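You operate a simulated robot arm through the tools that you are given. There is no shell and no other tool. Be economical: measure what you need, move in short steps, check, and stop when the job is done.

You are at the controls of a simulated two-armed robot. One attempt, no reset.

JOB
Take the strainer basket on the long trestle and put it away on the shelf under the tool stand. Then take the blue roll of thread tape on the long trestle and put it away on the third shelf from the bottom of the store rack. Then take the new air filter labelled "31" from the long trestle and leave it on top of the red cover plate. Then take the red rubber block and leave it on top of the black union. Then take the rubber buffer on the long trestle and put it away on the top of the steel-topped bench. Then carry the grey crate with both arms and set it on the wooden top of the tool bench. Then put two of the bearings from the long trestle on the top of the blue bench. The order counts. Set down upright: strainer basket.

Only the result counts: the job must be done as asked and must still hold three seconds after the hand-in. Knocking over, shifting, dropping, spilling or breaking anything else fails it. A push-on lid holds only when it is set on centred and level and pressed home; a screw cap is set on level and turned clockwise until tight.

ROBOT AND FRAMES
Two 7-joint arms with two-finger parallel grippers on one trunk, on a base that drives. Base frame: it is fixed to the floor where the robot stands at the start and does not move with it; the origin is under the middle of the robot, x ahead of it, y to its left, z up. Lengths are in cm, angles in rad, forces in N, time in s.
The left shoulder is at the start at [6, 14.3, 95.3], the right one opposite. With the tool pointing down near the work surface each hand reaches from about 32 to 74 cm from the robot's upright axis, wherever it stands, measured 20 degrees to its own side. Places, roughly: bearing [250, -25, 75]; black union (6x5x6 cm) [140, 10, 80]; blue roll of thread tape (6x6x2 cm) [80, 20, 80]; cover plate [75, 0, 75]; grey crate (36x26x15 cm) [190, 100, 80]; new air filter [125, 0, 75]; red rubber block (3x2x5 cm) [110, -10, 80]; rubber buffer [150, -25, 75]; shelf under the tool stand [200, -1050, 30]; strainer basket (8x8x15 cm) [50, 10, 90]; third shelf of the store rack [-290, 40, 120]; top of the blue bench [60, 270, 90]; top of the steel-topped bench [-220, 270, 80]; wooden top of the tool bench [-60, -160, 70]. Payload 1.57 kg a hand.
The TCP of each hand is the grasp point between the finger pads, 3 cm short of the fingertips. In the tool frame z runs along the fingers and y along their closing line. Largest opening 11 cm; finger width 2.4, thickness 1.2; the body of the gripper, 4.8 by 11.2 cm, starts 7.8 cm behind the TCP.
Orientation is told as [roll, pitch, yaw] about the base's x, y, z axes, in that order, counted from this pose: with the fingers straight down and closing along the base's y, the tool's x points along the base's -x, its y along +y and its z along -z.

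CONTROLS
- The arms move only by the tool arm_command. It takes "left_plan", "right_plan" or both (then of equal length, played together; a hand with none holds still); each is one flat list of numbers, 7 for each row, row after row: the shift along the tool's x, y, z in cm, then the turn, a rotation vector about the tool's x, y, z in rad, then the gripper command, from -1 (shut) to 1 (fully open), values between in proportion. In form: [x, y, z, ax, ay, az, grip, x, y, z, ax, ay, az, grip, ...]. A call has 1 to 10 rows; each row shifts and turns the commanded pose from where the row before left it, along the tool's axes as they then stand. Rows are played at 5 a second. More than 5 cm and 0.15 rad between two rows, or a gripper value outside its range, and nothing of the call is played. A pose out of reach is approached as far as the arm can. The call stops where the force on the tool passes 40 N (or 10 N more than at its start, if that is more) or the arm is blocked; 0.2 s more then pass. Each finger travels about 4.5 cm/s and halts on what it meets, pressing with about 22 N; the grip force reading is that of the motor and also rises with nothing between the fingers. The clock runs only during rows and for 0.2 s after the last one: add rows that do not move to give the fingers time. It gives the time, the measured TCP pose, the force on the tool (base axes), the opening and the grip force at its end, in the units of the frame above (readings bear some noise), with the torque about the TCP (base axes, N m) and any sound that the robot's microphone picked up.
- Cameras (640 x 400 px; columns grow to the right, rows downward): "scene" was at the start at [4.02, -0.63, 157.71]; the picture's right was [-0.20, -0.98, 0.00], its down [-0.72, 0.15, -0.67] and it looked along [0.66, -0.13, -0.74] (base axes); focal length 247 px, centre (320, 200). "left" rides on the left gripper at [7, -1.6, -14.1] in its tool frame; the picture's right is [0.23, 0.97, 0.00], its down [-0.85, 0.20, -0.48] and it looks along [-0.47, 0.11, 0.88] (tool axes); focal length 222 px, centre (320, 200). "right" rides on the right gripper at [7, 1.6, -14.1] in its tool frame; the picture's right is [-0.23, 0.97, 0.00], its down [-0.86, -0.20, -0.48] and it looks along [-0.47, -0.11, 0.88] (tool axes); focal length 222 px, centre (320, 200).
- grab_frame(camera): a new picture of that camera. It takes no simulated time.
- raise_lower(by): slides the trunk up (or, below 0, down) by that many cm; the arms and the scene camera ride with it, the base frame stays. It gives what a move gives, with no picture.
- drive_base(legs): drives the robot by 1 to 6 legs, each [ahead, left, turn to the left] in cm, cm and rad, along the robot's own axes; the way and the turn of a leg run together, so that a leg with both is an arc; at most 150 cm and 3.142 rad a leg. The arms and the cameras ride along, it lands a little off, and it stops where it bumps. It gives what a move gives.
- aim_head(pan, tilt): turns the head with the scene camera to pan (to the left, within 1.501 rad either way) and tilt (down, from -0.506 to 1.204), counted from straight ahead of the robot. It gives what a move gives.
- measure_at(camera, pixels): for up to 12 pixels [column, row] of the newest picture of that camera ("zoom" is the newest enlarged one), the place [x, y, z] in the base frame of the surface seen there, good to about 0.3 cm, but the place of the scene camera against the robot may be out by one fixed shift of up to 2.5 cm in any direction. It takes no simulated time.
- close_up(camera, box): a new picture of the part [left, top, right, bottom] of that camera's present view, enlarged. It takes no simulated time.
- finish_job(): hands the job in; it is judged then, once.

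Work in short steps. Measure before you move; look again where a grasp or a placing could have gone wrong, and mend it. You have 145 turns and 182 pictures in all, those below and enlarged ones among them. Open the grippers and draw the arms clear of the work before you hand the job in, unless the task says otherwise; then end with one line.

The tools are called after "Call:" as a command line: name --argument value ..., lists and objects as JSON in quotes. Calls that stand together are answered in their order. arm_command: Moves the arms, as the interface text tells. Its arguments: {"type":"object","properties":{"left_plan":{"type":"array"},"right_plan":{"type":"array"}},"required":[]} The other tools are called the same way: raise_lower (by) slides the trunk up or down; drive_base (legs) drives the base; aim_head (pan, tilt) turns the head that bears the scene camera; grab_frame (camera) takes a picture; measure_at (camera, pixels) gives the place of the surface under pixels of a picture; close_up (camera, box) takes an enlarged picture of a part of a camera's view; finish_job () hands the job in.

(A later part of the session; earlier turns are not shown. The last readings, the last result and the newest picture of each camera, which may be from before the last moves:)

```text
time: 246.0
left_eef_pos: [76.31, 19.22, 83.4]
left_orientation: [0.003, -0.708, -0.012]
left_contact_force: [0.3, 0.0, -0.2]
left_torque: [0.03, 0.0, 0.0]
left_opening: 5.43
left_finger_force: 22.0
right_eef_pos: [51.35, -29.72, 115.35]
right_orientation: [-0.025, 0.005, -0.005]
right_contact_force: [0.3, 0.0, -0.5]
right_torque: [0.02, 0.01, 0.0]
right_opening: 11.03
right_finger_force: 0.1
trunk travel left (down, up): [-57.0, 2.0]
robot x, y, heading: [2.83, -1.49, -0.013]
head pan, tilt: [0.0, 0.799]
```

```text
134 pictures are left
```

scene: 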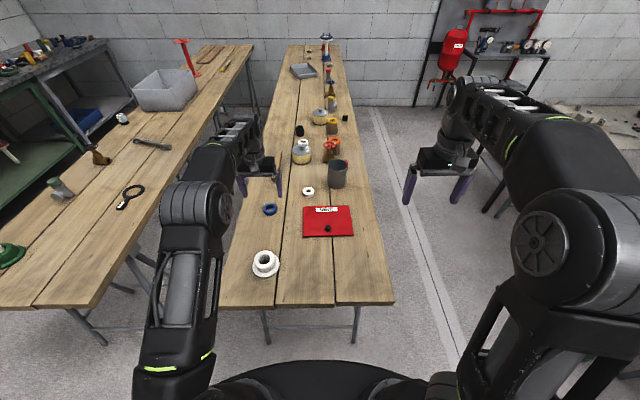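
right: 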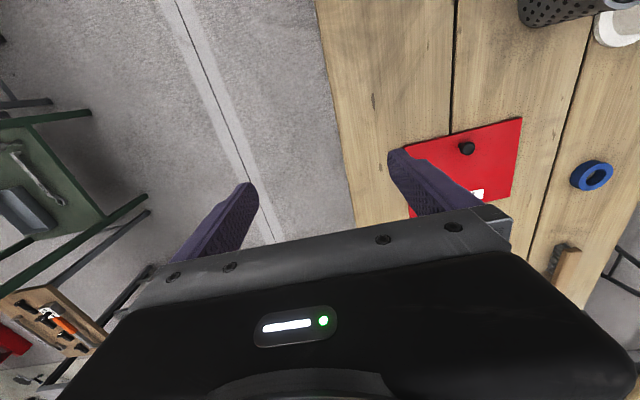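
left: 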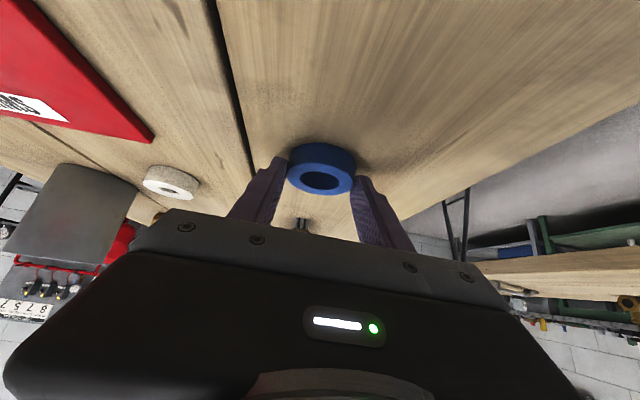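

The tape is held at 5.4 cm. I lift it 18 cm, back away and drive round to face the rack at a distance.

Call:
arm_command --left_plan '[-2.6, 0, -3.04, 0, 0, 0, -1, -2.6, 0, -3.04, 0, 0, 0, -1, -2.6, 0, -3.04, 0, 0, 0, -1, -2.6, 0, -3.04, 0, 0, 0, -1, -1.3, 0, -1.5, 0, 0, 0, -1]'

Call:
drive_base --legs '[[-100, -58, 0], [0, 0, 1.575], [-38, 60, 0], [0, 90, 0]]'

Call:
aim_head --pan 0.1 --tilt 0.2

Call:
grab_frame --camera "scene"

Call:
grab_frame --camera "left"

```text
time: 247.2
left_eef_pos: [76.06, 19.06, 101.44]
left_orientation: [0.005, -0.708, -0.011]
left_contact_force: [0.1, -0.9, 0.0]
left_torque: [0.02, 0.02, 0.0]
left_opening: 5.44
left_finger_force: 22.0
right_eef_pos: [51.38, -29.63, 115.36]
right_orientation: [-0.025, 0.006, -0.005]
right_contact_force: [0.0, 0.8, 0.0]
right_torque: [0.0, -0.01, 0.0]
right_opening: 11.0
right_finger_force: 0.0
trunk travel left (down, up): [-57.0, 2.0]
robot x, y, heading: [2.76, -1.06, -0.007]
head pan, tilt: [0.0, 0.799]
```

```text
time: 264.7
left_eef_pos: [-267.88, -14.61, 101.35]
left_orientation: [0.005, -0.706, 1.518]
left_contact_force: [0.1, 0.2, -0.7]
left_torque: [0.02, -0.01, 0.0]
left_opening: 5.41
left_finger_force: 21.9
right_eef_pos: [-220.33, -41.26, 115.31]
right_orientation: [-0.026, 0.005, 1.524]
right_contact_force: [0.2, -1.0, 0.0]
right_torque: [0.01, 0.0, -0.02]
right_opening: 11.01
right_finger_force: 0.1
trunk travel left (down, up): [-57.0, 2.0]
robot x, y, heading: [-250.69, -88.71, 1.524]
head pan, tilt: [0.0, 0.799]
```

```text
time: 265.7
left_eef_pos: [-267.91, -14.51, 101.35]
left_orientation: [0.004, -0.707, 1.518]
left_contact_force: [-0.5, 0.1, -0.1]
left_torque: [0.01, -0.04, 0.0]
left_opening: 5.43
left_finger_force: 22.0
right_eef_pos: [-220.33, -41.32, 115.43]
right_orientation: [-0.024, 0.007, 1.524]
right_contact_force: [1.4, 0.2, 0.4]
right_torque: [-0.02, 0.02, 0.0]
right_opening: 11.0
right_finger_force: 0.1
trunk travel left (down, up): [-57.0, 2.0]
robot x, y, heading: [-250.87, -89.12, 1.525]
head pan, tilt: [0.099, 0.201]
```

```text
133 pictures are left
```

scene: 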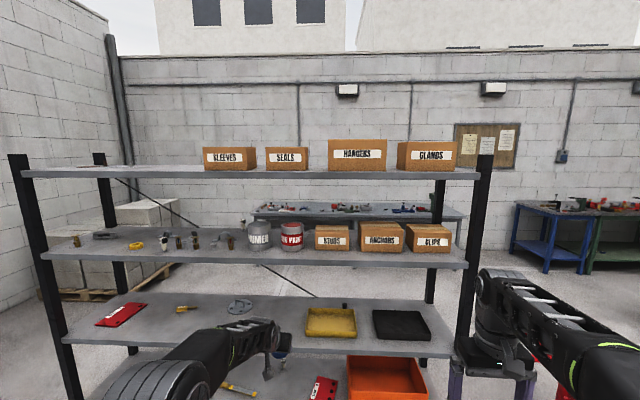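

```text
132 pictures are left
```

left: 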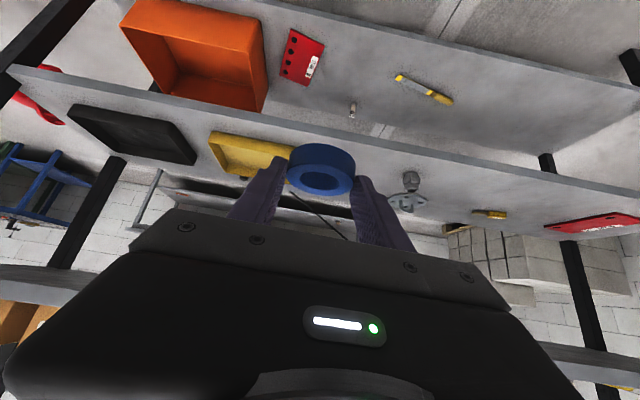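

The third shelf runs at rows 230 to 262 with small items set back at left. I enlarge it and measure the free strip.

Call:
close_up --camera "scene" --box '[30, 150, 310, 325]'

Call:
measure_at --camera "zoom" --pixels '[[60, 230], [110, 200], [210, 228], [160, 240], [240, 240], [310, 245], [430, 240], [160, 205], [440, 205], [480, 238], [330, 60], [130, 50]]'

```text
2.29 times, centred on (170, 238) of scene
```

zoom: 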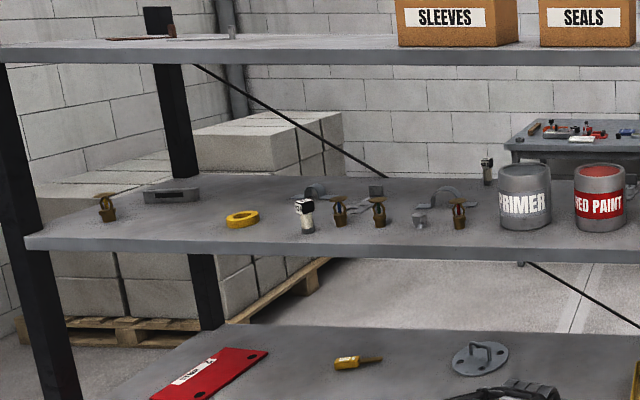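

```text
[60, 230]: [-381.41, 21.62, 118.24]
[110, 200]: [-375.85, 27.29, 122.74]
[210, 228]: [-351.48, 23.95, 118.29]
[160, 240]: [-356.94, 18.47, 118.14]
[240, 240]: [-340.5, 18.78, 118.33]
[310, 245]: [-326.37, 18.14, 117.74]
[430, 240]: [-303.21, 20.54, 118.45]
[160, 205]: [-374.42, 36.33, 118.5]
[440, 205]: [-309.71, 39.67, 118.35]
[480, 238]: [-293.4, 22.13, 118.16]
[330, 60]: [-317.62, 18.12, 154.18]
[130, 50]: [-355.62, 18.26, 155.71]
```

The free spot is between the sprinkler head and the yellow ring, about [-360, 23.5], on a shelf at z 117 to 118 with its front edge at y 17.5. I raise the hand and sidestep left in front of it.

Call:
raise_lower --by 2

Call:
arm_command --left_plan '[-2.92, 0, -3.42, 0, 0, 0, -1, -2.92, 0, -3.42, 0, 0, 0, -1, -2.92, 0, -3.42, 0, 0, 0, -1, -2.92, 0, -3.42, 0, 0, 0, -1, -2.92, 0, -3.42, 0, 0, 0, -1]'

Call:
drive_base --legs '[[0, 90, 0.046]]'

Call:
grab_frame --camera "left"

Call:
grab_frame --camera "scene"

```text
time: 266.4
left_eef_pos: [-267.84, -14.5, 103.35]
left_orientation: [0.004, -0.706, 1.517]
left_contact_force: [0.2, 0.5, -0.7]
left_torque: [-0.02, 0.01, -0.02]
left_opening: 5.43
left_finger_force: 21.7
right_eef_pos: [-220.22, -41.18, 117.29]
right_orientation: [-0.024, 0.004, 1.523]
right_contact_force: [-0.3, 0.4, 0.9]
right_torque: [-0.02, 0.01, 0.0]
right_opening: 10.99
right_finger_force: 0.0
trunk travel left (down, up): [-59.0, 0.0]
robot x, y, heading: [-250.68, -88.92, 1.524]
head pan, tilt: [0.099, 0.201]
```

```text
time: 267.6
left_eef_pos: [-267.79, -14.7, 126.12]
left_orientation: [0.007, -0.706, 1.517]
left_contact_force: [0.9, 0.2, -0.2]
left_torque: [-0.04, 0.01, 0.02]
left_opening: 5.41
left_finger_force: 21.9
right_eef_pos: [-220.26, -41.3, 117.27]
right_orientation: [-0.025, 0.003, 1.525]
right_contact_force: [-0.5, -0.4, -0.8]
right_torque: [-0.02, -0.03, -0.01]
right_opening: 11.02
right_finger_force: 0.0
trunk travel left (down, up): [-59.0, 0.0]
robot x, y, heading: [-250.2, -88.94, 1.522]
head pan, tilt: [0.099, 0.201]
```

```text
time: 272.3
left_eef_pos: [-359.3, -12.04, 125.88]
left_orientation: [0.004, -0.706, 1.548]
left_contact_force: [0.1, -0.5, 0.4]
left_torque: [0.0, 0.02, 0.01]
left_opening: 5.41
left_finger_force: 22.1
right_eef_pos: [-310.89, -37.38, 117.09]
right_orientation: [-0.024, 0.006, 1.555]
right_contact_force: [-0.9, -0.4, 0.4]
right_torque: [-0.03, 0.01, -0.01]
right_opening: 11.01
right_finger_force: 0.0
trunk travel left (down, up): [-59.0, 0.0]
robot x, y, heading: [-339.87, -85.74, 1.549]
head pan, tilt: [0.099, 0.201]
```

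```text
130 pictures are left
```

left: 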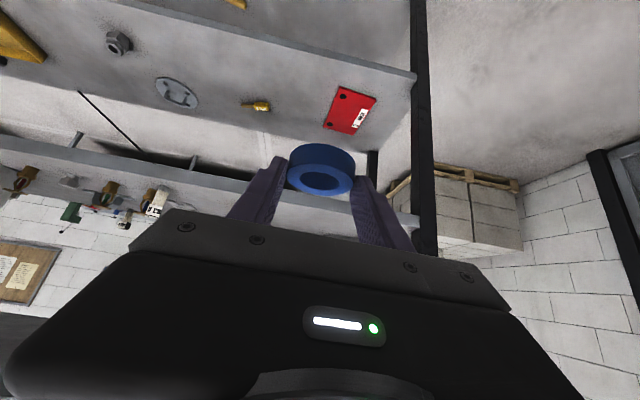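

```text
129 pictures are left
```

scene: 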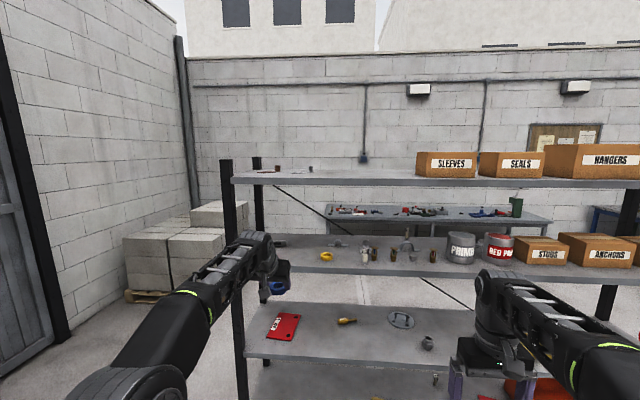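

I measure the shelf edge and post with the hand camera, and the shelf items in the scene view.

Call:
measure_at --camera "left" --pixels '[[100, 160], [100, 150], [100, 175], [210, 185], [390, 215], [425, 190], [155, 205]]'

Call:
measure_at --camera "scene" --pixels '[[310, 265], [300, 255], [325, 257], [300, 268], [282, 243], [345, 255], [362, 258], [240, 262]]'

```text
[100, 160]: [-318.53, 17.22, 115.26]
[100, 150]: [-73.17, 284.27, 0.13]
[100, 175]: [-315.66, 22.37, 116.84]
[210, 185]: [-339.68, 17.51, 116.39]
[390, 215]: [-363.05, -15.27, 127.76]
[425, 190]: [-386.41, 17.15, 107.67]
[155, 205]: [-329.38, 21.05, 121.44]
```

```text
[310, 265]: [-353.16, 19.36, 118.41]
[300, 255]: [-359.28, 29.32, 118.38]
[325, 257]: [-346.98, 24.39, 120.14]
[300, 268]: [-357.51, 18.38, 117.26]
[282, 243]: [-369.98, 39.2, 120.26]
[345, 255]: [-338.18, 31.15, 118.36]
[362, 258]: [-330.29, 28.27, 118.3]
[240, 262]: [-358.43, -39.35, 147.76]
```

The shelf top is at z 116.9. I drive ahead 34 cm to bring the tape over [-361, 23.5] at 5 cm above the shelf.

Call:
drive_base --legs '[[34, 2.4, 0.02]]'

Call:
grab_frame --camera "left"

Call:
measure_at --camera "left" --pixels '[[200, 150], [430, 180], [330, 120], [200, 120], [322, 150], [400, 140]]'

```text
time: 274.5
left_eef_pos: [-363.03, 21.55, 125.99]
left_orientation: [0.004, -0.706, 1.574]
left_contact_force: [-0.1, -0.2, -1.1]
left_torque: [0.02, 0.0, 0.03]
left_opening: 5.43
left_finger_force: 21.6
right_eef_pos: [-314.08, -2.37, 117.26]
right_orientation: [-0.025, 0.007, 1.578]
right_contact_force: [-0.1, 0.7, 0.1]
right_torque: [-0.03, -0.03, -0.02]
right_opening: 11.01
right_finger_force: 0.0
trunk travel left (down, up): [-59.0, 0.0]
robot x, y, heading: [-342.07, -51.74, 1.573]
head pan, tilt: [0.099, 0.201]
```

```text
128 pictures are left
```

left: 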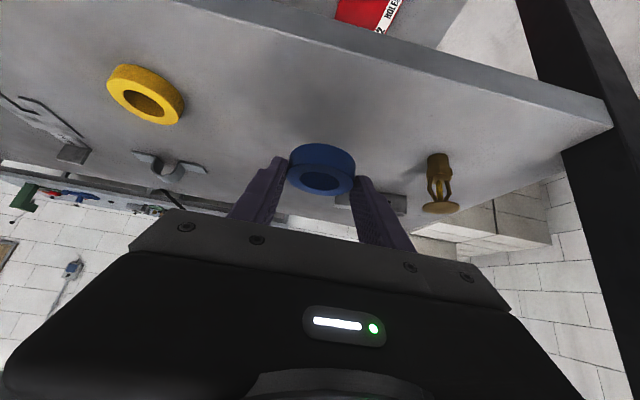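

```text
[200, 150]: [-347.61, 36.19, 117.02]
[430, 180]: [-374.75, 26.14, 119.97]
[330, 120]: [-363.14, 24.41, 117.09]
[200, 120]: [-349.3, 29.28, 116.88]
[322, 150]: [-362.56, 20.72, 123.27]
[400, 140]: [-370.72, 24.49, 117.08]
```

The tape is clear of the ring and the sprinkler head. I lower 5 cm with a slight shift right, then feel for the shelf.

Call:
arm_command --left_plan '[1.62, -0.4, 1.9, 0, 0, 0, -1, 1.62, -0.4, 1.9, 0, 0, 0, -1, 0, 0, 0, 0, 0, 0, -1]'

Call:
arm_command --left_plan '[0.19, 0, 0.23, 0, 0, 0, -1, 0.13, 0, 0.15, 0, 0, 0, -1, 0, 0, 0, 0, 0, 0, -1]'

Call:
grab_frame --camera "left"

Call:
measure_at --camera "left" --pixels '[[320, 148], [320, 155], [320, 140], [300, 160], [345, 160]]'

```text
time: 275.3
left_eef_pos: [-362.2, 21.66, 120.98]
left_orientation: [0.003, -0.706, 1.57]
left_contact_force: [0.1, -0.6, -0.1]
left_torque: [0.0, 0.02, -0.01]
left_opening: 5.42
left_finger_force: 22.0
right_eef_pos: [-314.13, -2.55, 117.32]
right_orientation: [-0.025, 0.005, 1.577]
right_contact_force: [-0.6, -0.1, -0.3]
right_torque: [0.0, 0.0, 0.01]
right_opening: 10.99
right_finger_force: 0.1
trunk travel left (down, up): [-59.0, 0.0]
robot x, y, heading: [-341.41, -52.06, 1.577]
head pan, tilt: [0.099, 0.201]
```

```text
time: 276.1
left_eef_pos: [-362.13, 21.74, 120.41]
left_orientation: [0.003, -0.708, 1.571]
left_contact_force: [-0.6, 0.4, 0.6]
left_torque: [0.03, -0.04, 0.01]
left_opening: 5.47
left_finger_force: 21.6
right_eef_pos: [-314.16, -2.61, 117.33]
right_orientation: [-0.024, 0.006, 1.578]
right_contact_force: [0.4, -0.9, 1.3]
right_torque: [0.04, 0.0, 0.03]
right_opening: 10.99
right_finger_force: 0.1
trunk travel left (down, up): [-59.0, 0.0]
robot x, y, heading: [-341.85, -51.97, 1.57]
head pan, tilt: [0.099, 0.201]
```

```text
127 pictures are left
```

left: 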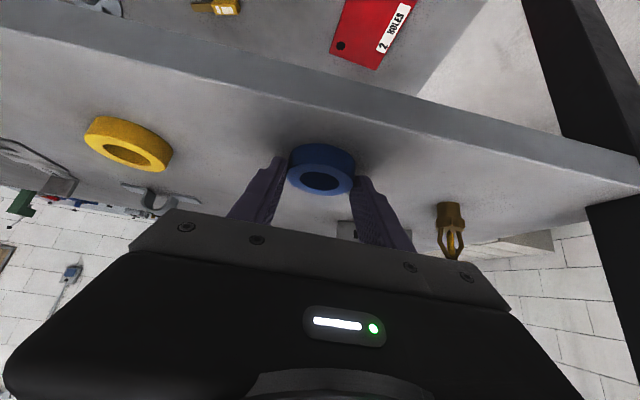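

```text
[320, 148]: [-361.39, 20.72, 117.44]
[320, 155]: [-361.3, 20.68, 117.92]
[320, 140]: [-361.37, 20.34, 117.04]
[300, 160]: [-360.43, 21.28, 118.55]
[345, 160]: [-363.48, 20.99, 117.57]
```

The tape is just at the shelf. I lower 0.2 cm more, open to 7 cm and withdraw along the tool axis.

Call:
arm_command --left_plan '[0.13, 0, 0.15, 0, 0, 0, -1, 0, 0, 0, 0, 0, 0, -1, 0, 0, 0, 0, 0, 0, 0.2, 0, 0, 0, 0, 0, 0, 0.27, 0, 0, 0, 0, 0, 0, 0.27, 0, 0, -3, 0, 0, 0, 0.27, 0, 0, -4.5, 0, 0, 0, 0.27, 0, 0, -4.5, 0, 0, 0, 0.27]'

Call:
grab_frame --camera "left"

Call:
drive_base --legs '[[-38, 0, 0]]'

```text
time: 277.9
left_eef_pos: [-362.24, 13.56, 129.6]
left_orientation: [0.005, -0.708, 1.57]
left_contact_force: [-0.2, 0.1, 0.1]
left_torque: [0.05, 0.01, -0.01]
left_opening: 6.99
left_finger_force: 0.0
right_eef_pos: [-314.19, -2.73, 117.34]
right_orientation: [-0.024, 0.005, 1.577]
right_contact_force: [0.4, -0.3, 0.2]
right_torque: [0.01, 0.0, 0.03]
right_opening: 11.01
right_finger_force: 0.0
trunk travel left (down, up): [-59.0, 0.0]
robot x, y, heading: [-341.91, -51.21, 1.57]
head pan, tilt: [0.099, 0.201]
```

```text
126 pictures are left
```

left: 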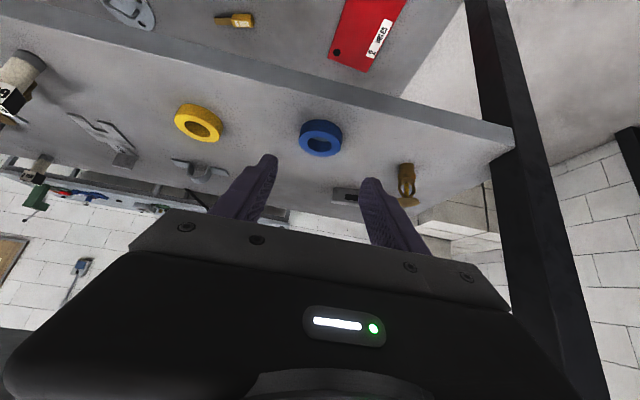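

```text
time: 280.3
left_eef_pos: [-361.94, -24.63, 129.52]
left_orientation: [0.003, -0.709, 1.572]
left_contact_force: [-0.9, -0.4, 0.4]
left_torque: [0.01, 0.0, 0.0]
left_opening: 6.99
left_finger_force: 0.0
right_eef_pos: [-314.04, -40.84, 117.32]
right_orientation: [-0.024, 0.005, 1.581]
right_contact_force: [0.6, -0.4, 0.0]
right_torque: [0.02, -0.02, 0.02]
right_opening: 10.99
right_finger_force: 0.1
trunk travel left (down, up): [-59.0, 0.0]
robot x, y, heading: [-341.48, -90.18, 1.578]
head pan, tilt: [0.099, 0.201]
```

The tape lies flat on the third shelf. Now I drive to the aisle right of the trestle and face it near x 95.

Call:
drive_base --legs '[[0, 0, -1.578], [145, 13, 0], [145, 0, 0], [140, 0, 0], [0, 0, 1.571]]'

Call:
aim_head --pan 0.0 --tilt 0.75

Call:
grab_frame --camera "scene"

```text
time: 308.6
left_eef_pos: [74.62, -14.07, 129.48]
left_orientation: [0.003, -0.706, 1.513]
left_contact_force: [0.0, 0.8, -1.0]
left_torque: [0.0, 0.02, 0.03]
left_opening: 7.0
left_finger_force: 0.1
right_eef_pos: [121.37, -33.1, 117.29]
right_orientation: [-0.024, 0.006, 1.521]
right_contact_force: [-0.2, 0.1, -0.4]
right_torque: [0.0, 0.04, 0.03]
right_opening: 11.0
right_finger_force: 0.1
trunk travel left (down, up): [-59.0, 0.0]
robot x, y, heading: [91.04, -80.73, 1.518]
head pan, tilt: [0.099, 0.201]
```

```text
time: 309.6
left_eef_pos: [74.54, -14.07, 129.65]
left_orientation: [0.004, -0.706, 1.514]
left_contact_force: [0.6, -0.3, -0.4]
left_torque: [0.0, 0.0, 0.01]
left_opening: 7.0
left_finger_force: 0.1
right_eef_pos: [121.47, -32.99, 117.26]
right_orientation: [-0.024, 0.004, 1.521]
right_contact_force: [-0.9, -0.4, 0.4]
right_torque: [0.0, -0.01, 0.02]
right_opening: 11.0
right_finger_force: 0.1
trunk travel left (down, up): [-59.0, 0.0]
robot x, y, heading: [91.26, -80.27, 1.514]
head pan, tilt: [0.0, 0.75]
```

```text
125 pictures are left
```

scene: 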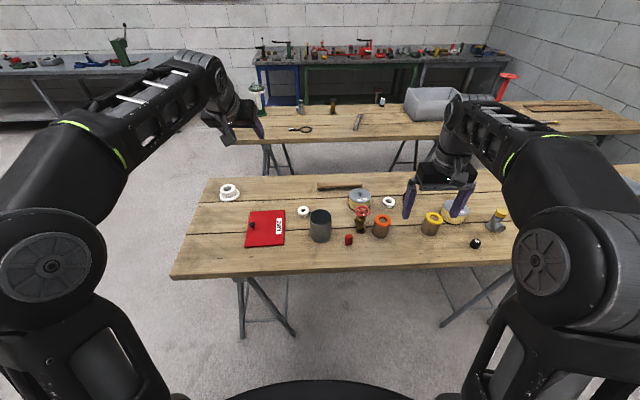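

I enlarge the middle of the trestle to read the labels.

Call:
close_up --camera "scene" --box '[290, 170, 410, 250]'

Call:
close_up --camera "scene" --box '[400, 170, 520, 250]'

Call:
grab_frame --camera "right"

Call:
measure_at --camera "scene" --pixels '[[358, 193], [349, 200], [370, 200], [320, 217], [348, 240], [250, 212], [283, 213], [284, 243], [245, 246], [267, 228], [430, 218], [452, 210]]'

```text
5.00 times, centred on (350, 210) of scene
```

zoom: 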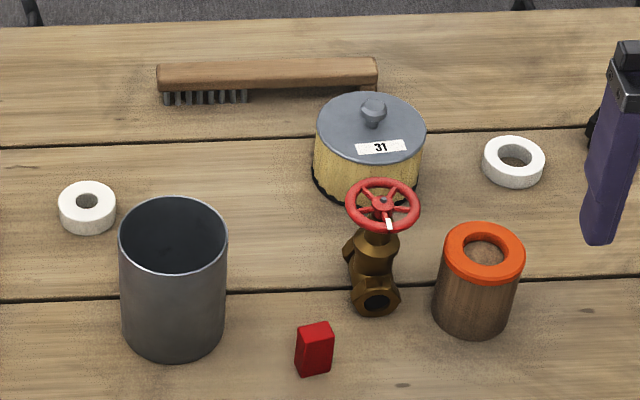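

```text
5.00 times, centred on (460, 210) of scene
```

zoom: 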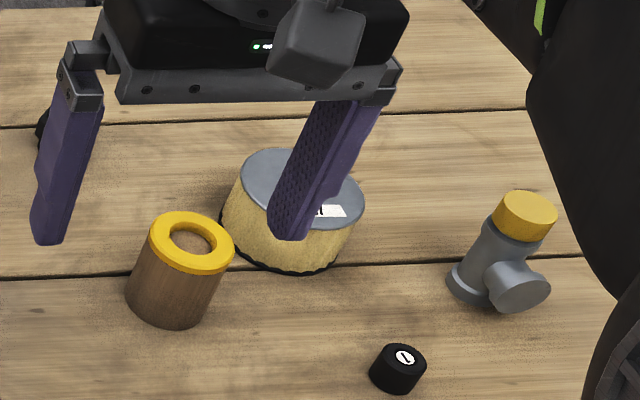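

```text
122 pictures are left
```

right: 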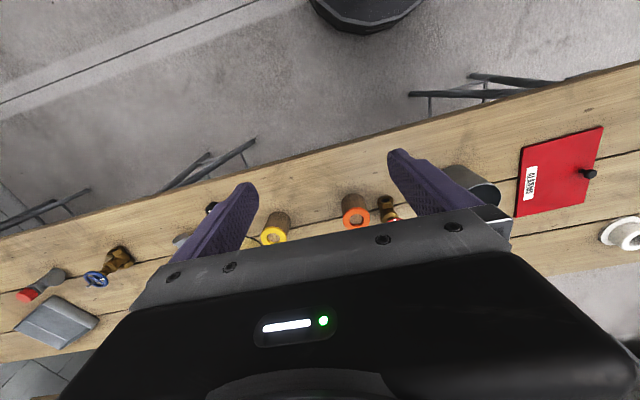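

```text
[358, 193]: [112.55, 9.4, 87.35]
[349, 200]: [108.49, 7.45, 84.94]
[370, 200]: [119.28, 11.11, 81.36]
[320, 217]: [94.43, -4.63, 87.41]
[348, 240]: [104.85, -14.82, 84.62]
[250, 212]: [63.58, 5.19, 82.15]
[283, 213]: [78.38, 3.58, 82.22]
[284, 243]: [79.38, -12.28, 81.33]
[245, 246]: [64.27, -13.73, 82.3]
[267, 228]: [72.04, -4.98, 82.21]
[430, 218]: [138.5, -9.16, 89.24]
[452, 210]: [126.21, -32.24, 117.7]
```

Label "31" is on the nearer filter, at about [113, 8]. The red plate spans x 64 to 79, y -13 to 5, with its knob near x 66. I set the left tool vertical and move so the left hand is over that filter.

Call:
arm_command --left_plan '[0, 0, 0, 0, 0.141, 0, 1, 0, 0, 0, 0, 0.141, 0, 1, 0, 0, 0, 0, 0.141, 0, 1, 0, 0, 0, 0, 0.141, 0, 1, 0, 0, 0, 0, 0.141, 0, 1, 0, 0, 0, 0, 0, 0, 1]'

Call:
drive_base --legs '[[25, -37, 0.055]]'

Call:
grab_frame --camera "left"

Call:
grab_frame --camera "scene"

```text
time: 311.0
left_eef_pos: [74.43, -14.01, 129.53]
left_orientation: [0.004, -0.427, 1.514]
left_contact_force: [0.2, 0.6, 0.3]
left_torque: [0.01, 0.01, 0.0]
left_opening: 11.0
left_finger_force: 0.0
left hand out of reach, approached as far as the arm can: row 3, 4, 5
right_eef_pos: [121.48, -33.07, 117.31]
right_orientation: [-0.024, 0.004, 1.521]
right_contact_force: [0.5, -0.2, 0.3]
right_torque: [0.0, 0.01, -0.02]
right_opening: 11.0
right_finger_force: 0.0
trunk travel left (down, up): [-59.0, 0.0]
robot x, y, heading: [90.85, -80.92, 1.518]
head pan, tilt: [0.0, 0.75]
```

```text
time: 313.7
left_eef_pos: [108.89, 9.2, 129.67]
left_orientation: [0.003, -0.426, 1.571]
left_contact_force: [-0.2, 0.2, 0.1]
left_torque: [-0.03, 0.03, 0.01]
left_opening: 11.03
left_finger_force: 0.0
right_eef_pos: [156.8, -7.34, 117.27]
right_orientation: [-0.024, 0.005, 1.576]
right_contact_force: [-0.8, 0.3, 0.3]
right_torque: [0.0, 0.01, -0.01]
right_opening: 11.0
right_finger_force: 0.1
trunk travel left (down, up): [-59.0, 0.0]
robot x, y, heading: [129.19, -55.89, 1.573]
head pan, tilt: [0.0, 0.75]
```

```text
121 pictures are left
```

left: 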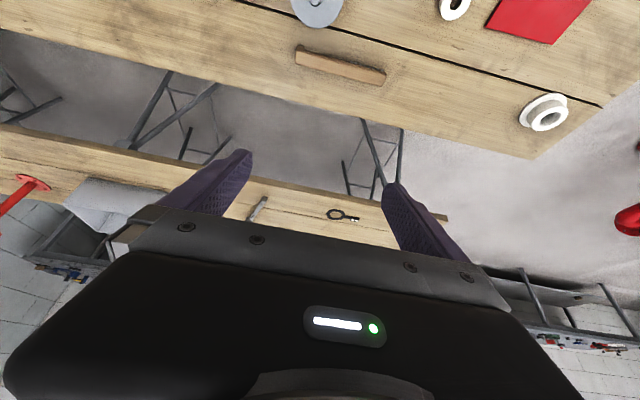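

```text
120 pictures are left
```

scene: 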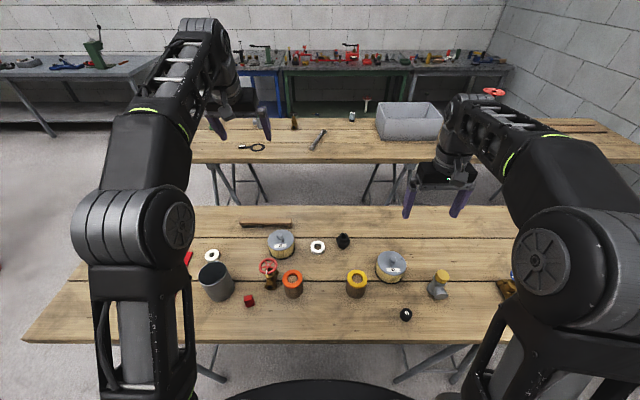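

I lower the hand to about z 107 and finish turning it vertical.

Call:
arm_command --left_plan '[1.86, 0, 4.1, 0, 0, 0, 1, 1.86, 0, 4.1, 0, 0, 0, 1, 1.86, 0, 4.1, 0, 0, 0, 1, 1.86, 0, 4.1, 0, 0, 0, 1, 0.9, 0, 2, 0, 0, 0, 1, 0, 0, 0, 0, 0.142, 0, 1, 0, 0, 0, 0, 0.142, 0, 1, 0, 0, 0, 0, 0.142, 0, 1, 0, 0, 0, 0, 0, 0, 1]'

Call:
grab_frame --camera "left"

```text
time: 315.7
left_eef_pos: [108.84, 9.1, 109.48]
left_orientation: [0.003, -0.094, 1.571]
left_contact_force: [0.1, -0.6, 0.5]
left_torque: [-0.04, 0.03, 0.02]
left_opening: 10.99
left_finger_force: 0.0
left hand out of reach, approached as far as the arm can: row 8
right_eef_pos: [156.76, -7.23, 117.25]
right_orientation: [-0.025, 0.007, 1.576]
right_contact_force: [-1.0, 0.1, -0.2]
right_torque: [-0.01, -0.01, -0.03]
right_opening: 11.0
right_finger_force: 0.1
trunk travel left (down, up): [-59.0, 0.0]
robot x, y, heading: [128.5, -56.54, 1.57]
head pan, tilt: [0.0, 0.75]
```

```text
119 pictures are left
```

left: 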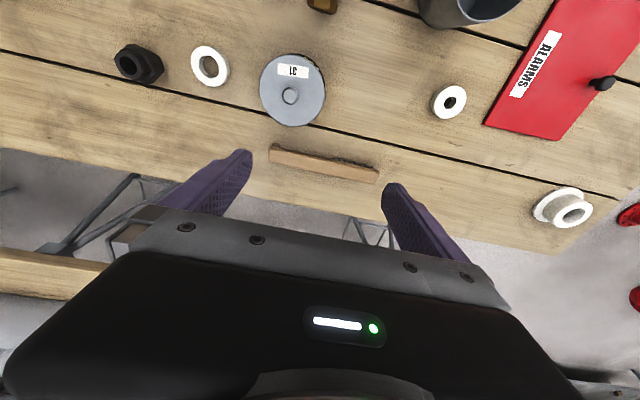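

The filter lid is at (292,92) with its knob. I measure it, the plate and its knob.

Call:
measure_at --camera "left" --pixels '[[290, 95], [262, 92], [323, 88], [291, 57], [293, 123], [292, 75], [600, 84], [555, 140], [486, 124], [540, 80], [545, 8], [598, 90]]'

Call:
close_up --camera "left" --box '[230, 30, 390, 140]'

```text
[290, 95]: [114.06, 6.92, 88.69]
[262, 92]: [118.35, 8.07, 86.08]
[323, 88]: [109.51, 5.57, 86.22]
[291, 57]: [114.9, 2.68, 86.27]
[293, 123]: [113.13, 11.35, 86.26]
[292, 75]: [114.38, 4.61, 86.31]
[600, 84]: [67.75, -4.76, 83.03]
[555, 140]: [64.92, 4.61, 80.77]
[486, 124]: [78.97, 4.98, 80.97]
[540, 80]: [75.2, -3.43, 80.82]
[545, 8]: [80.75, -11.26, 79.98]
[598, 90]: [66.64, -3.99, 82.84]
```

```text
3.64 times, centred on (310, 85) of left
```

zoom: 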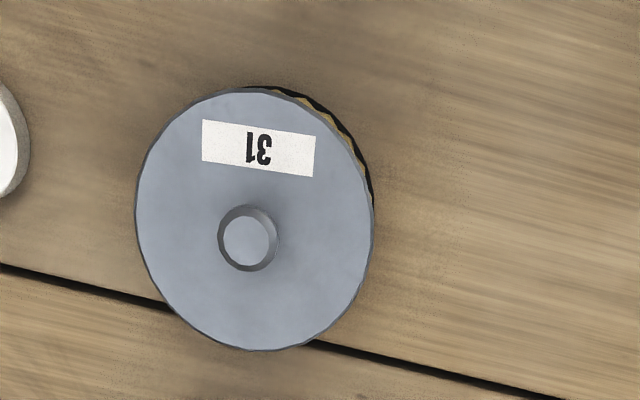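

The filter's centre is [114.0, 6.95], 9 cm across, lid at z 86.2; the plate top is z 80.8 with its knob at [67.3,-4.4]. I come over the filter to z 92 with the tool vertical.

Call:
arm_command --left_plan '[0.43, -1.02, 3.5, 0, 0, 0, 1, 0.43, -1.02, 3.5, 0, 0, 0, 1, 0.43, -1.02, 3.5, 0, 0.047, 0, 1, 0.43, -1.02, 3.5, 0, 0.047, 0, 1, 0.43, -1.02, 3.5, 0, 0, 0, 1, 0, 0, 0, 0, 0, 0, 1]'

Call:
grab_frame --camera "left"

```text
time: 317.1
left_eef_pos: [113.77, 8.22, 91.8]
left_orientation: [0.002, -0.002, 1.572]
left_contact_force: [0.0, 0.5, 0.2]
left_torque: [0.02, -0.01, 0.01]
left_opening: 11.01
left_finger_force: 0.0
right_eef_pos: [156.78, -7.26, 117.33]
right_orientation: [-0.023, 0.004, 1.577]
right_contact_force: [0.7, 0.2, -0.1]
right_torque: [-0.02, 0.0, -0.01]
right_opening: 10.99
right_finger_force: 0.0
trunk travel left (down, up): [-59.0, 0.0]
robot x, y, heading: [128.91, -56.46, 1.572]
head pan, tilt: [0.0, 0.75]
```

```text
117 pictures are left
```

left: 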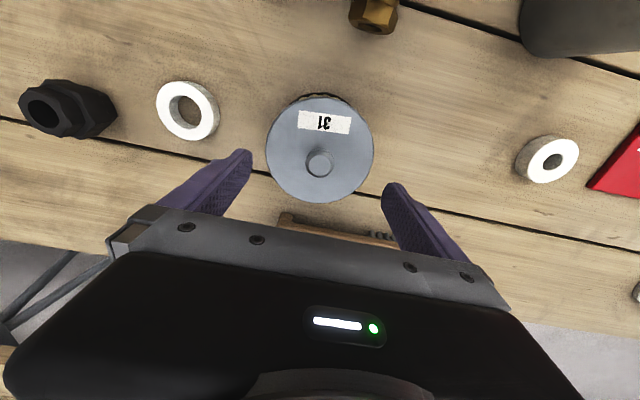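

I check the clearance to the white ring at (187,110) before lowering.

Call:
measure_at --camera "left" --pixels '[[219, 105], [210, 130], [187, 85], [320, 160], [268, 150], [373, 148]]'

```text
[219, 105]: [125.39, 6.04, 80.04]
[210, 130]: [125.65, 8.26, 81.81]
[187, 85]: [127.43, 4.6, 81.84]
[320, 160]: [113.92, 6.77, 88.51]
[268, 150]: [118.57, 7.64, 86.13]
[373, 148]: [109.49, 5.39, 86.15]
```

The ring's edge is at x 125, clear of the finger. I lower to z 84.5, close and lift.

Call:
arm_command --left_plan '[1.3, -0.2, 0, 0, 0, 0, 1, 0, 0, 3.65, 0, 0, 0, 1, 0, 0, 3.65, 0, 0, 0, 1, 0, 0, 0, 0, 0, 0, -1, 0, 0, 0, 0, 0, 0, -1, 0, 0, 0, 0, 0, 0, -1, 0, 0, -3, 0, 0, 0, -1, 0, 0, -4, 0, 0, 0, -1, 0, 0, -4, 0, 0, 0, -1]'

Call:
grab_frame --camera "left"

```text
time: 319.1
left_eef_pos: [113.9, 6.84, 95.37]
left_orientation: [0.005, -0.001, 1.571]
left_contact_force: [0.1, -0.7, -2.3]
left_torque: [0.01, 0.0, 0.03]
left_opening: 9.89
left_finger_force: 22.3
right_eef_pos: [156.76, -7.28, 117.27]
right_orientation: [-0.023, 0.005, 1.575]
right_contact_force: [-0.1, -0.1, 0.3]
right_torque: [-0.02, -0.04, 0.03]
right_opening: 10.99
right_finger_force: 0.1
trunk travel left (down, up): [-59.0, 0.0]
robot x, y, heading: [128.78, -56.37, 1.573]
head pan, tilt: [0.0, 0.75]
```

```text
116 pictures are left
```

left: 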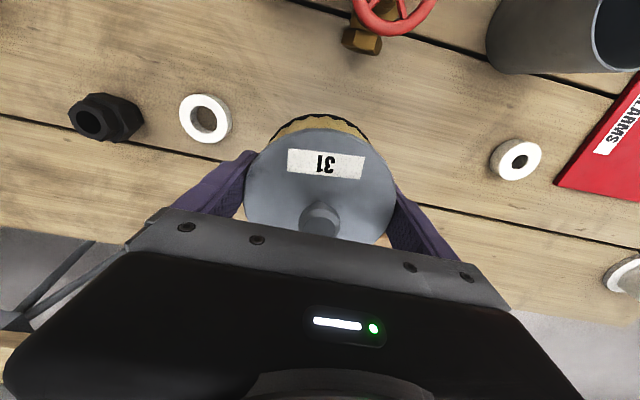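

The filter is held. I lift 5 cm more, drive the base 40 cm to the left, and then look at the plate under the hand.

Call:
arm_command --left_plan '[0, 0, -4.5, 0, 0, 0, -1, 0, 0, -1.5, 0, 0, 0, -1]'

Call:
drive_base --legs '[[0, 40, 0]]'

Call:
grab_frame --camera "left"

Call:
grab_frame --camera "scene"

```text
time: 319.7
left_eef_pos: [113.89, 7.11, 101.53]
left_orientation: [0.003, -0.002, 1.571]
left_contact_force: [0.6, 0.2, -2.2]
left_torque: [-0.02, 0.05, 0.0]
left_opening: 9.85
left_finger_force: 22.3
right_eef_pos: [156.73, -7.22, 117.35]
right_orientation: [-0.026, 0.005, 1.575]
right_contact_force: [0.6, 0.3, 0.3]
right_torque: [-0.01, 0.02, -0.02]
right_opening: 11.01
right_finger_force: 0.0
trunk travel left (down, up): [-59.0, 0.0]
robot x, y, heading: [128.62, -56.48, 1.57]
head pan, tilt: [0.0, 0.75]
```

```text
time: 322.2
left_eef_pos: [73.69, 6.87, 101.47]
left_orientation: [0.002, -0.001, 1.574]
left_contact_force: [-0.9, -0.5, -2.6]
left_torque: [-0.02, 0.0, 0.0]
left_opening: 9.88
left_finger_force: 21.4
right_eef_pos: [116.51, -7.29, 117.26]
right_orientation: [-0.025, 0.004, 1.578]
right_contact_force: [-0.7, -0.4, 0.2]
right_torque: [0.03, 0.0, -0.01]
right_opening: 11.01
right_finger_force: 0.0
trunk travel left (down, up): [-59.0, 0.0]
robot x, y, heading: [89.07, -56.43, 1.574]
head pan, tilt: [0.0, 0.75]
```

```text
115 pictures are left
```

left: 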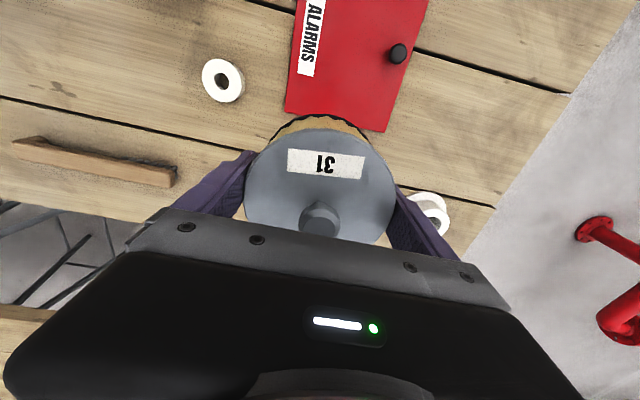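

```text
114 pictures are left
```

scene: 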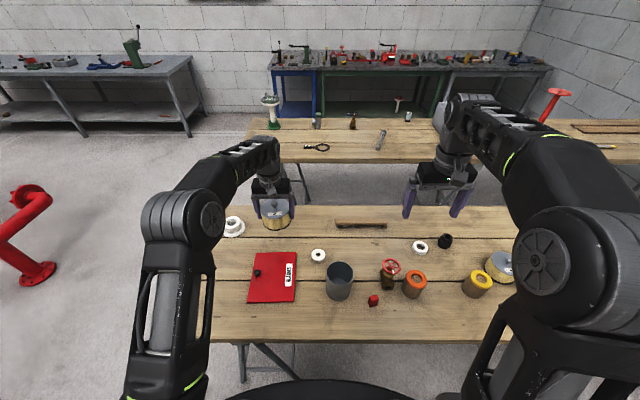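

I measure the plate's near corners and knob again.

Call:
measure_at --camera "left" --pixels '[[288, 110], [383, 129], [398, 53], [397, 62], [340, 60], [297, 20], [417, 20]]'

```text
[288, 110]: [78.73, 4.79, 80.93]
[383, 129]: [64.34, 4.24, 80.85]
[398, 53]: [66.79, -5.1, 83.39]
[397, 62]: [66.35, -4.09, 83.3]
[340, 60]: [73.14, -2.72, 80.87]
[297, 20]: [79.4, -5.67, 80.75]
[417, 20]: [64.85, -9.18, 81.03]
```

I move the filter over [73.4,-0.4] and lower to just above the plate, then feel for contact.

Call:
arm_command --left_plan '[3.65, 0.15, 0, 0, 0, 0, -1, 3.65, 0.15, 0, 0, 0, 0, -1, 0, 0, 4, 0, 0, 0, -1, 0, 0, 4, 0, 0, 0, -1, 0, 0, 4, 0, 0, 0, -1, 0, 0, 3, 0, 0, 0, -1, 0, 0, 0, 0, 0, 0, -1]'

Call:
arm_command --left_plan '[0, 0, 0.4, 0, 0, 0, -1, 0, 0, 0.3, 0, 0, 0, -1, 0, 0, 0.2, 0, 0, 0, -1, 0, 0, 0, 0, 0, 0, -1]'

Call:
grab_frame --camera "left"

```text
time: 323.8
left_eef_pos: [73.32, -0.58, 86.54]
left_orientation: [0.004, -0.002, 1.575]
left_contact_force: [-0.3, -0.8, -2.0]
left_torque: [-0.02, -0.02, -0.03]
left_opening: 9.89
left_finger_force: 22.5
right_eef_pos: [116.66, -7.26, 117.3]
right_orientation: [-0.023, 0.005, 1.578]
right_contact_force: [0.4, -1.1, 0.0]
right_torque: [0.01, -0.03, -0.03]
right_opening: 11.0
right_finger_force: 0.0
trunk travel left (down, up): [-59.0, 0.0]
robot x, y, heading: [89.13, -56.65, 1.573]
head pan, tilt: [0.0, 0.75]
```

```text
time: 324.8
left_eef_pos: [73.34, -0.48, 85.83]
left_orientation: [0.003, -0.003, 1.574]
left_contact_force: [0.2, 0.9, -1.9]
left_torque: [-0.02, 0.02, 0.02]
left_opening: 9.86
left_finger_force: 21.6
right_eef_pos: [116.61, -7.29, 117.31]
right_orientation: [-0.024, 0.005, 1.578]
right_contact_force: [0.0, 0.7, 0.5]
right_torque: [-0.04, 0.01, 0.01]
right_opening: 11.0
right_finger_force: 0.1
trunk travel left (down, up): [-59.0, 0.0]
robot x, y, heading: [89.26, -56.47, 1.573]
head pan, tilt: [0.0, 0.75]
```

```text
113 pictures are left
```

left: 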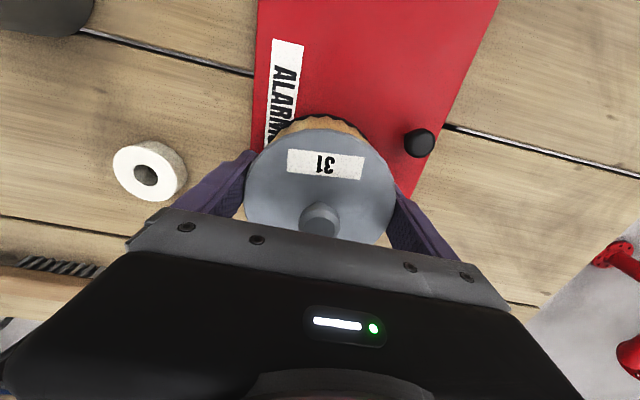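

I feel down for contact in small steps, then release and rise.

Call:
arm_command --left_plan '[0, 0, 0.25, 0, 0, 0, -1, 0, 0, 0.2, 0, 0, 0, -1, 0, 0, 0, 0, 0, 0, -1]'

Call:
arm_command --left_plan '[0, 0, 0.15, 0, 0, 0, -1, 0, 0, 0, 0, 0, 0, -1]'

```text
time: 325.6
left_eef_pos: [73.36, -0.4, 85.31]
left_orientation: [0.003, -0.004, 1.575]
left_contact_force: [0.7, -1.9, 16.3]
left_torque: [-0.49, 0.01, -0.06]
left_opening: 9.87
left_finger_force: 22.3
right_eef_pos: [116.66, -7.39, 117.29]
right_orientation: [-0.024, 0.002, 1.578]
right_contact_force: [-0.8, 0.3, 0.5]
right_torque: [0.0, -0.02, 0.0]
right_opening: 10.97
right_finger_force: 0.1
trunk travel left (down, up): [-59.0, 0.0]
robot x, y, heading: [88.78, -56.37, 1.581]
head pan, tilt: [0.0, 0.75]
```

```text
time: 326.2
left_eef_pos: [73.44, -0.42, 85.15]
left_orientation: [0.003, -0.007, 1.573]
left_contact_force: [-4.4, 1.8, 23.6]
left_torque: [0.0, 0.1, -0.2]
left_opening: 9.91
left_finger_force: 22.0
right_eef_pos: [116.67, -7.45, 117.46]
right_orientation: [-0.023, 0.004, 1.58]
right_contact_force: [0.1, -0.6, 0.2]
right_torque: [-0.03, -0.03, -0.01]
right_opening: 11.01
right_finger_force: 0.1
trunk travel left (down, up): [-59.0, 0.0]
robot x, y, heading: [89.07, -56.31, 1.573]
head pan, tilt: [0.0, 0.75]
```

Contact is firm. I open fully, wait, and rise straight up.

Call:
arm_command --left_plan '[0, 0, 0, 0, 0, 0, 1, 0, 0, 0, 0, 0, 0, 1, 0, 0, 0, 0, 0, 0, 1, 0, 0, -2, 0, 0, 0, 1, 0, 0, -4, 0, 0, 0, 1, 0, 0, -4, 0, 0, 0, 1, 0, 0, -4, 0, 0, 0, 1]'

Call:
grab_frame --camera "left"

Call:
grab_frame --camera "right"

```text
time: 327.8
left_eef_pos: [73.45, -0.62, 99.25]
left_orientation: [0.004, -0.001, 1.574]
left_contact_force: [-0.6, 0.2, 0.0]
left_torque: [0.04, 0.03, 0.02]
left_opening: 10.99
left_finger_force: 0.1
right_eef_pos: [116.53, -7.4, 117.33]
right_orientation: [-0.025, 0.006, 1.578]
right_contact_force: [0.8, -0.5, 0.2]
right_torque: [0.01, 0.0, 0.01]
right_opening: 10.98
right_finger_force: 0.1
trunk travel left (down, up): [-59.0, 0.0]
robot x, y, heading: [88.72, -56.31, 1.576]
head pan, tilt: [0.0, 0.75]
```

```text
112 pictures are left
```

left: 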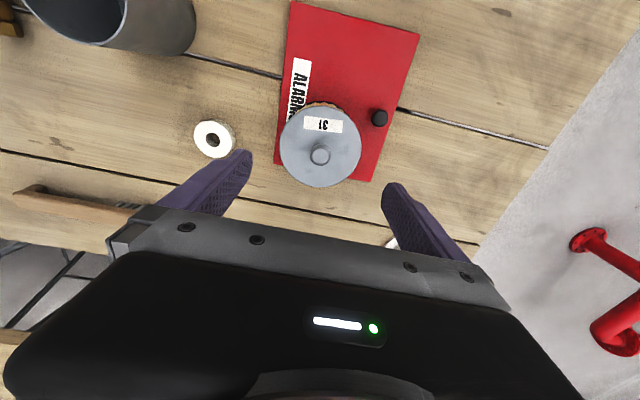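

```text
111 pictures are left
```

right: 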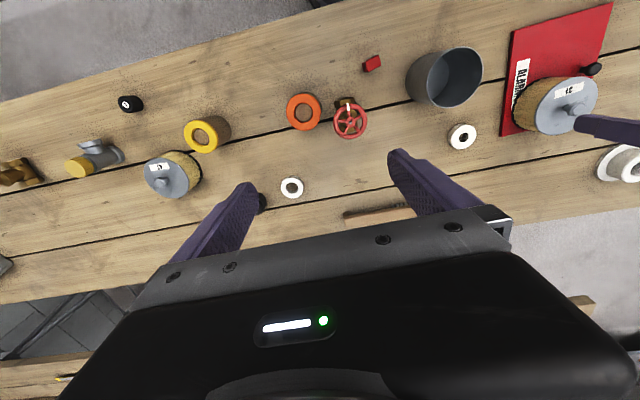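

The filter sits on the plate. Next the red block at (372,62) in the right view and the black union behind the finger at (262,200); I measure.

Call:
measure_at --camera "right" --pixels '[[374, 60], [365, 68], [380, 56], [372, 70], [263, 195], [264, 208], [130, 103], [340, 105], [303, 110], [446, 75]]'

Call:
close_up --camera "right" --box '[330, 30, 410, 90]'

```text
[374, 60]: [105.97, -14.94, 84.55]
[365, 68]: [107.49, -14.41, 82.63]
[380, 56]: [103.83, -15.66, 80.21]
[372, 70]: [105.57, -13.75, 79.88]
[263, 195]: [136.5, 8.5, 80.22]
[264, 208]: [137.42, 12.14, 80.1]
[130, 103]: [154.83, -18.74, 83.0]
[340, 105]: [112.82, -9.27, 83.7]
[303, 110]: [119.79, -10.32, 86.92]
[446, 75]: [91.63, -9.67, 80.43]
```

```text
6.67 times, centred on (370, 60) of right
```

zoom: 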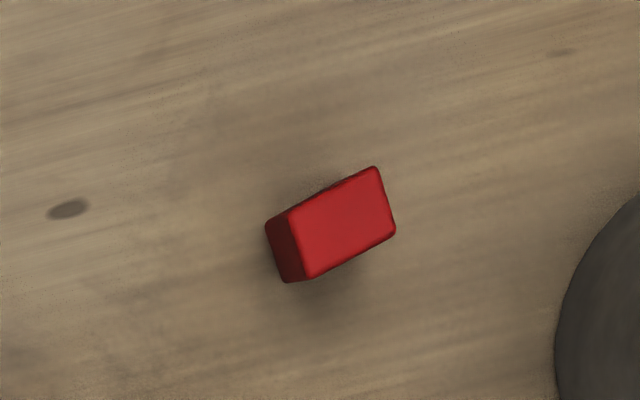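

I measure the block's top corners in the enlargement to get its turn.

Call:
measure_at --camera "zoom" --pixels '[[292, 216], [371, 172], [391, 230], [310, 272], [340, 222]]'

Call:
drive_base --legs '[[2, -24, 0]]'

Call:
grab_frame --camera "right"

```text
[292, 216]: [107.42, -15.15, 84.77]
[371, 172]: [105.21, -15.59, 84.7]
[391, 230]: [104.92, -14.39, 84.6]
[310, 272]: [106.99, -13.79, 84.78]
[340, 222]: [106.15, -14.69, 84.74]
```

```text
time: 329.6
left_eef_pos: [97.39, 1.62, 99.16]
left_orientation: [0.005, -0.002, 1.576]
left_contact_force: [0.6, -0.5, 0.1]
left_torque: [-0.02, 0.01, 0.02]
left_opening: 11.02
left_finger_force: 0.0
right_eef_pos: [140.41, -5.18, 117.29]
right_orientation: [-0.022, 0.005, 1.579]
right_contact_force: [0.0, 0.6, -0.4]
right_torque: [-0.02, 0.01, 0.02]
right_opening: 10.99
right_finger_force: 0.1
trunk travel left (down, up): [-59.0, 0.0]
robot x, y, heading: [112.7, -54.34, 1.575]
head pan, tilt: [0.0, 0.75]
```

```text
109 pictures are left
```

right: 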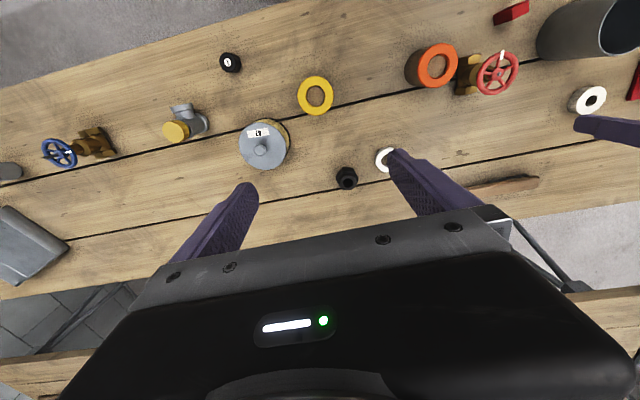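

The block's top centre is [106.15,-14.7], turned about 0.23 rad. The union at (347,178) is now in view; I measure it enlarged.

Call:
close_up --camera "right" --box '[307, 148, 387, 208]'

Call:
measure_at --camera "zoom" --pixels '[[320, 230], [270, 230], [375, 230], [320, 180], [320, 290], [340, 320], [245, 230], [400, 200]]'

```text
6.67 times, centred on (347, 178) of right
```

zoom: 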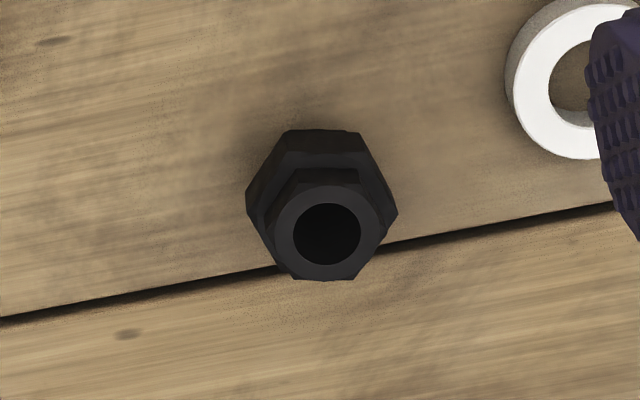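

```text
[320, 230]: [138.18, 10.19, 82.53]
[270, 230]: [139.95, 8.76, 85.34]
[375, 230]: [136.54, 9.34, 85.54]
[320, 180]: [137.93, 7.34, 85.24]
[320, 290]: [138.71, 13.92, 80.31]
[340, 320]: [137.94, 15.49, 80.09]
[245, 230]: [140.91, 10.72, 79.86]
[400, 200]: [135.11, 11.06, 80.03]
```

The union's top ring is centred near [138.2, 9.2] at z about 86. I shift the base left 20 cm and bring the right hand over the block, turned to match it, at z 95.

Call:
drive_base --legs '[[0, 18, 0]]'

Call:
arm_command --right_plan '[0, 0, 0, -0.024, 0, -0.115, 0, 0, 0, 0, 0, 0, -0.115, 0, 0, 0, 4.5, 0, 0, 0, 0, 0, 0, 4.5, 0, 0, 0, 0, 0, 0, 4.5, 0, 0, 0, 0, 0, 0, 4.5, 0, 0, 0, 0]'

Call:
grab_frame --camera "right"

```text
time: 331.1
left_eef_pos: [79.06, 1.47, 99.14]
left_orientation: [0.001, -0.003, 1.575]
left_contact_force: [-0.9, 0.3, 0.3]
left_torque: [0.01, -0.03, 0.01]
left_opening: 11.02
left_finger_force: 0.0
right_eef_pos: [122.15, -5.26, 117.34]
right_orientation: [-0.025, 0.005, 1.579]
right_contact_force: [0.2, -0.1, 0.2]
right_torque: [-0.03, -0.05, 0.0]
right_opening: 11.0
right_finger_force: 0.0
trunk travel left (down, up): [-59.0, 0.0]
robot x, y, heading: [94.31, -54.47, 1.574]
head pan, tilt: [0.0, 0.75]
```

```text
time: 332.5
left_eef_pos: [79.16, 1.45, 99.05]
left_orientation: [0.004, -0.001, 1.575]
left_contact_force: [0.0, 1.0, 0.1]
left_torque: [0.01, 0.0, 0.0]
left_opening: 10.97
left_finger_force: 0.1
right_eef_pos: [122.29, -5.42, 99.06]
right_orientation: [0.002, 0.006, 1.806]
right_contact_force: [0.2, 0.3, 0.1]
right_torque: [-0.02, 0.0, -0.02]
right_opening: 5.5
right_finger_force: 0.0
trunk travel left (down, up): [-59.0, 0.0]
robot x, y, heading: [94.43, -54.51, 1.572]
head pan, tilt: [0.0, 0.75]
```

```text
107 pictures are left
```

right: 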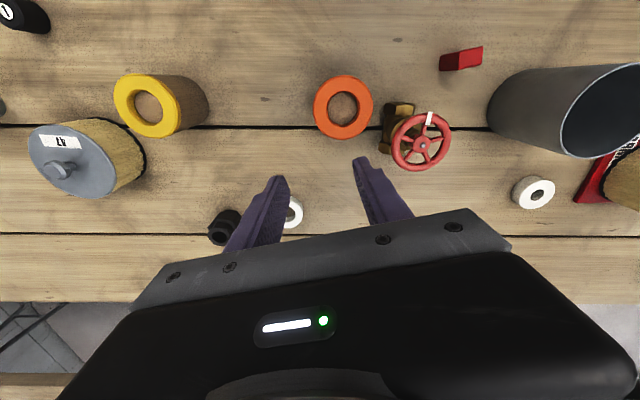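

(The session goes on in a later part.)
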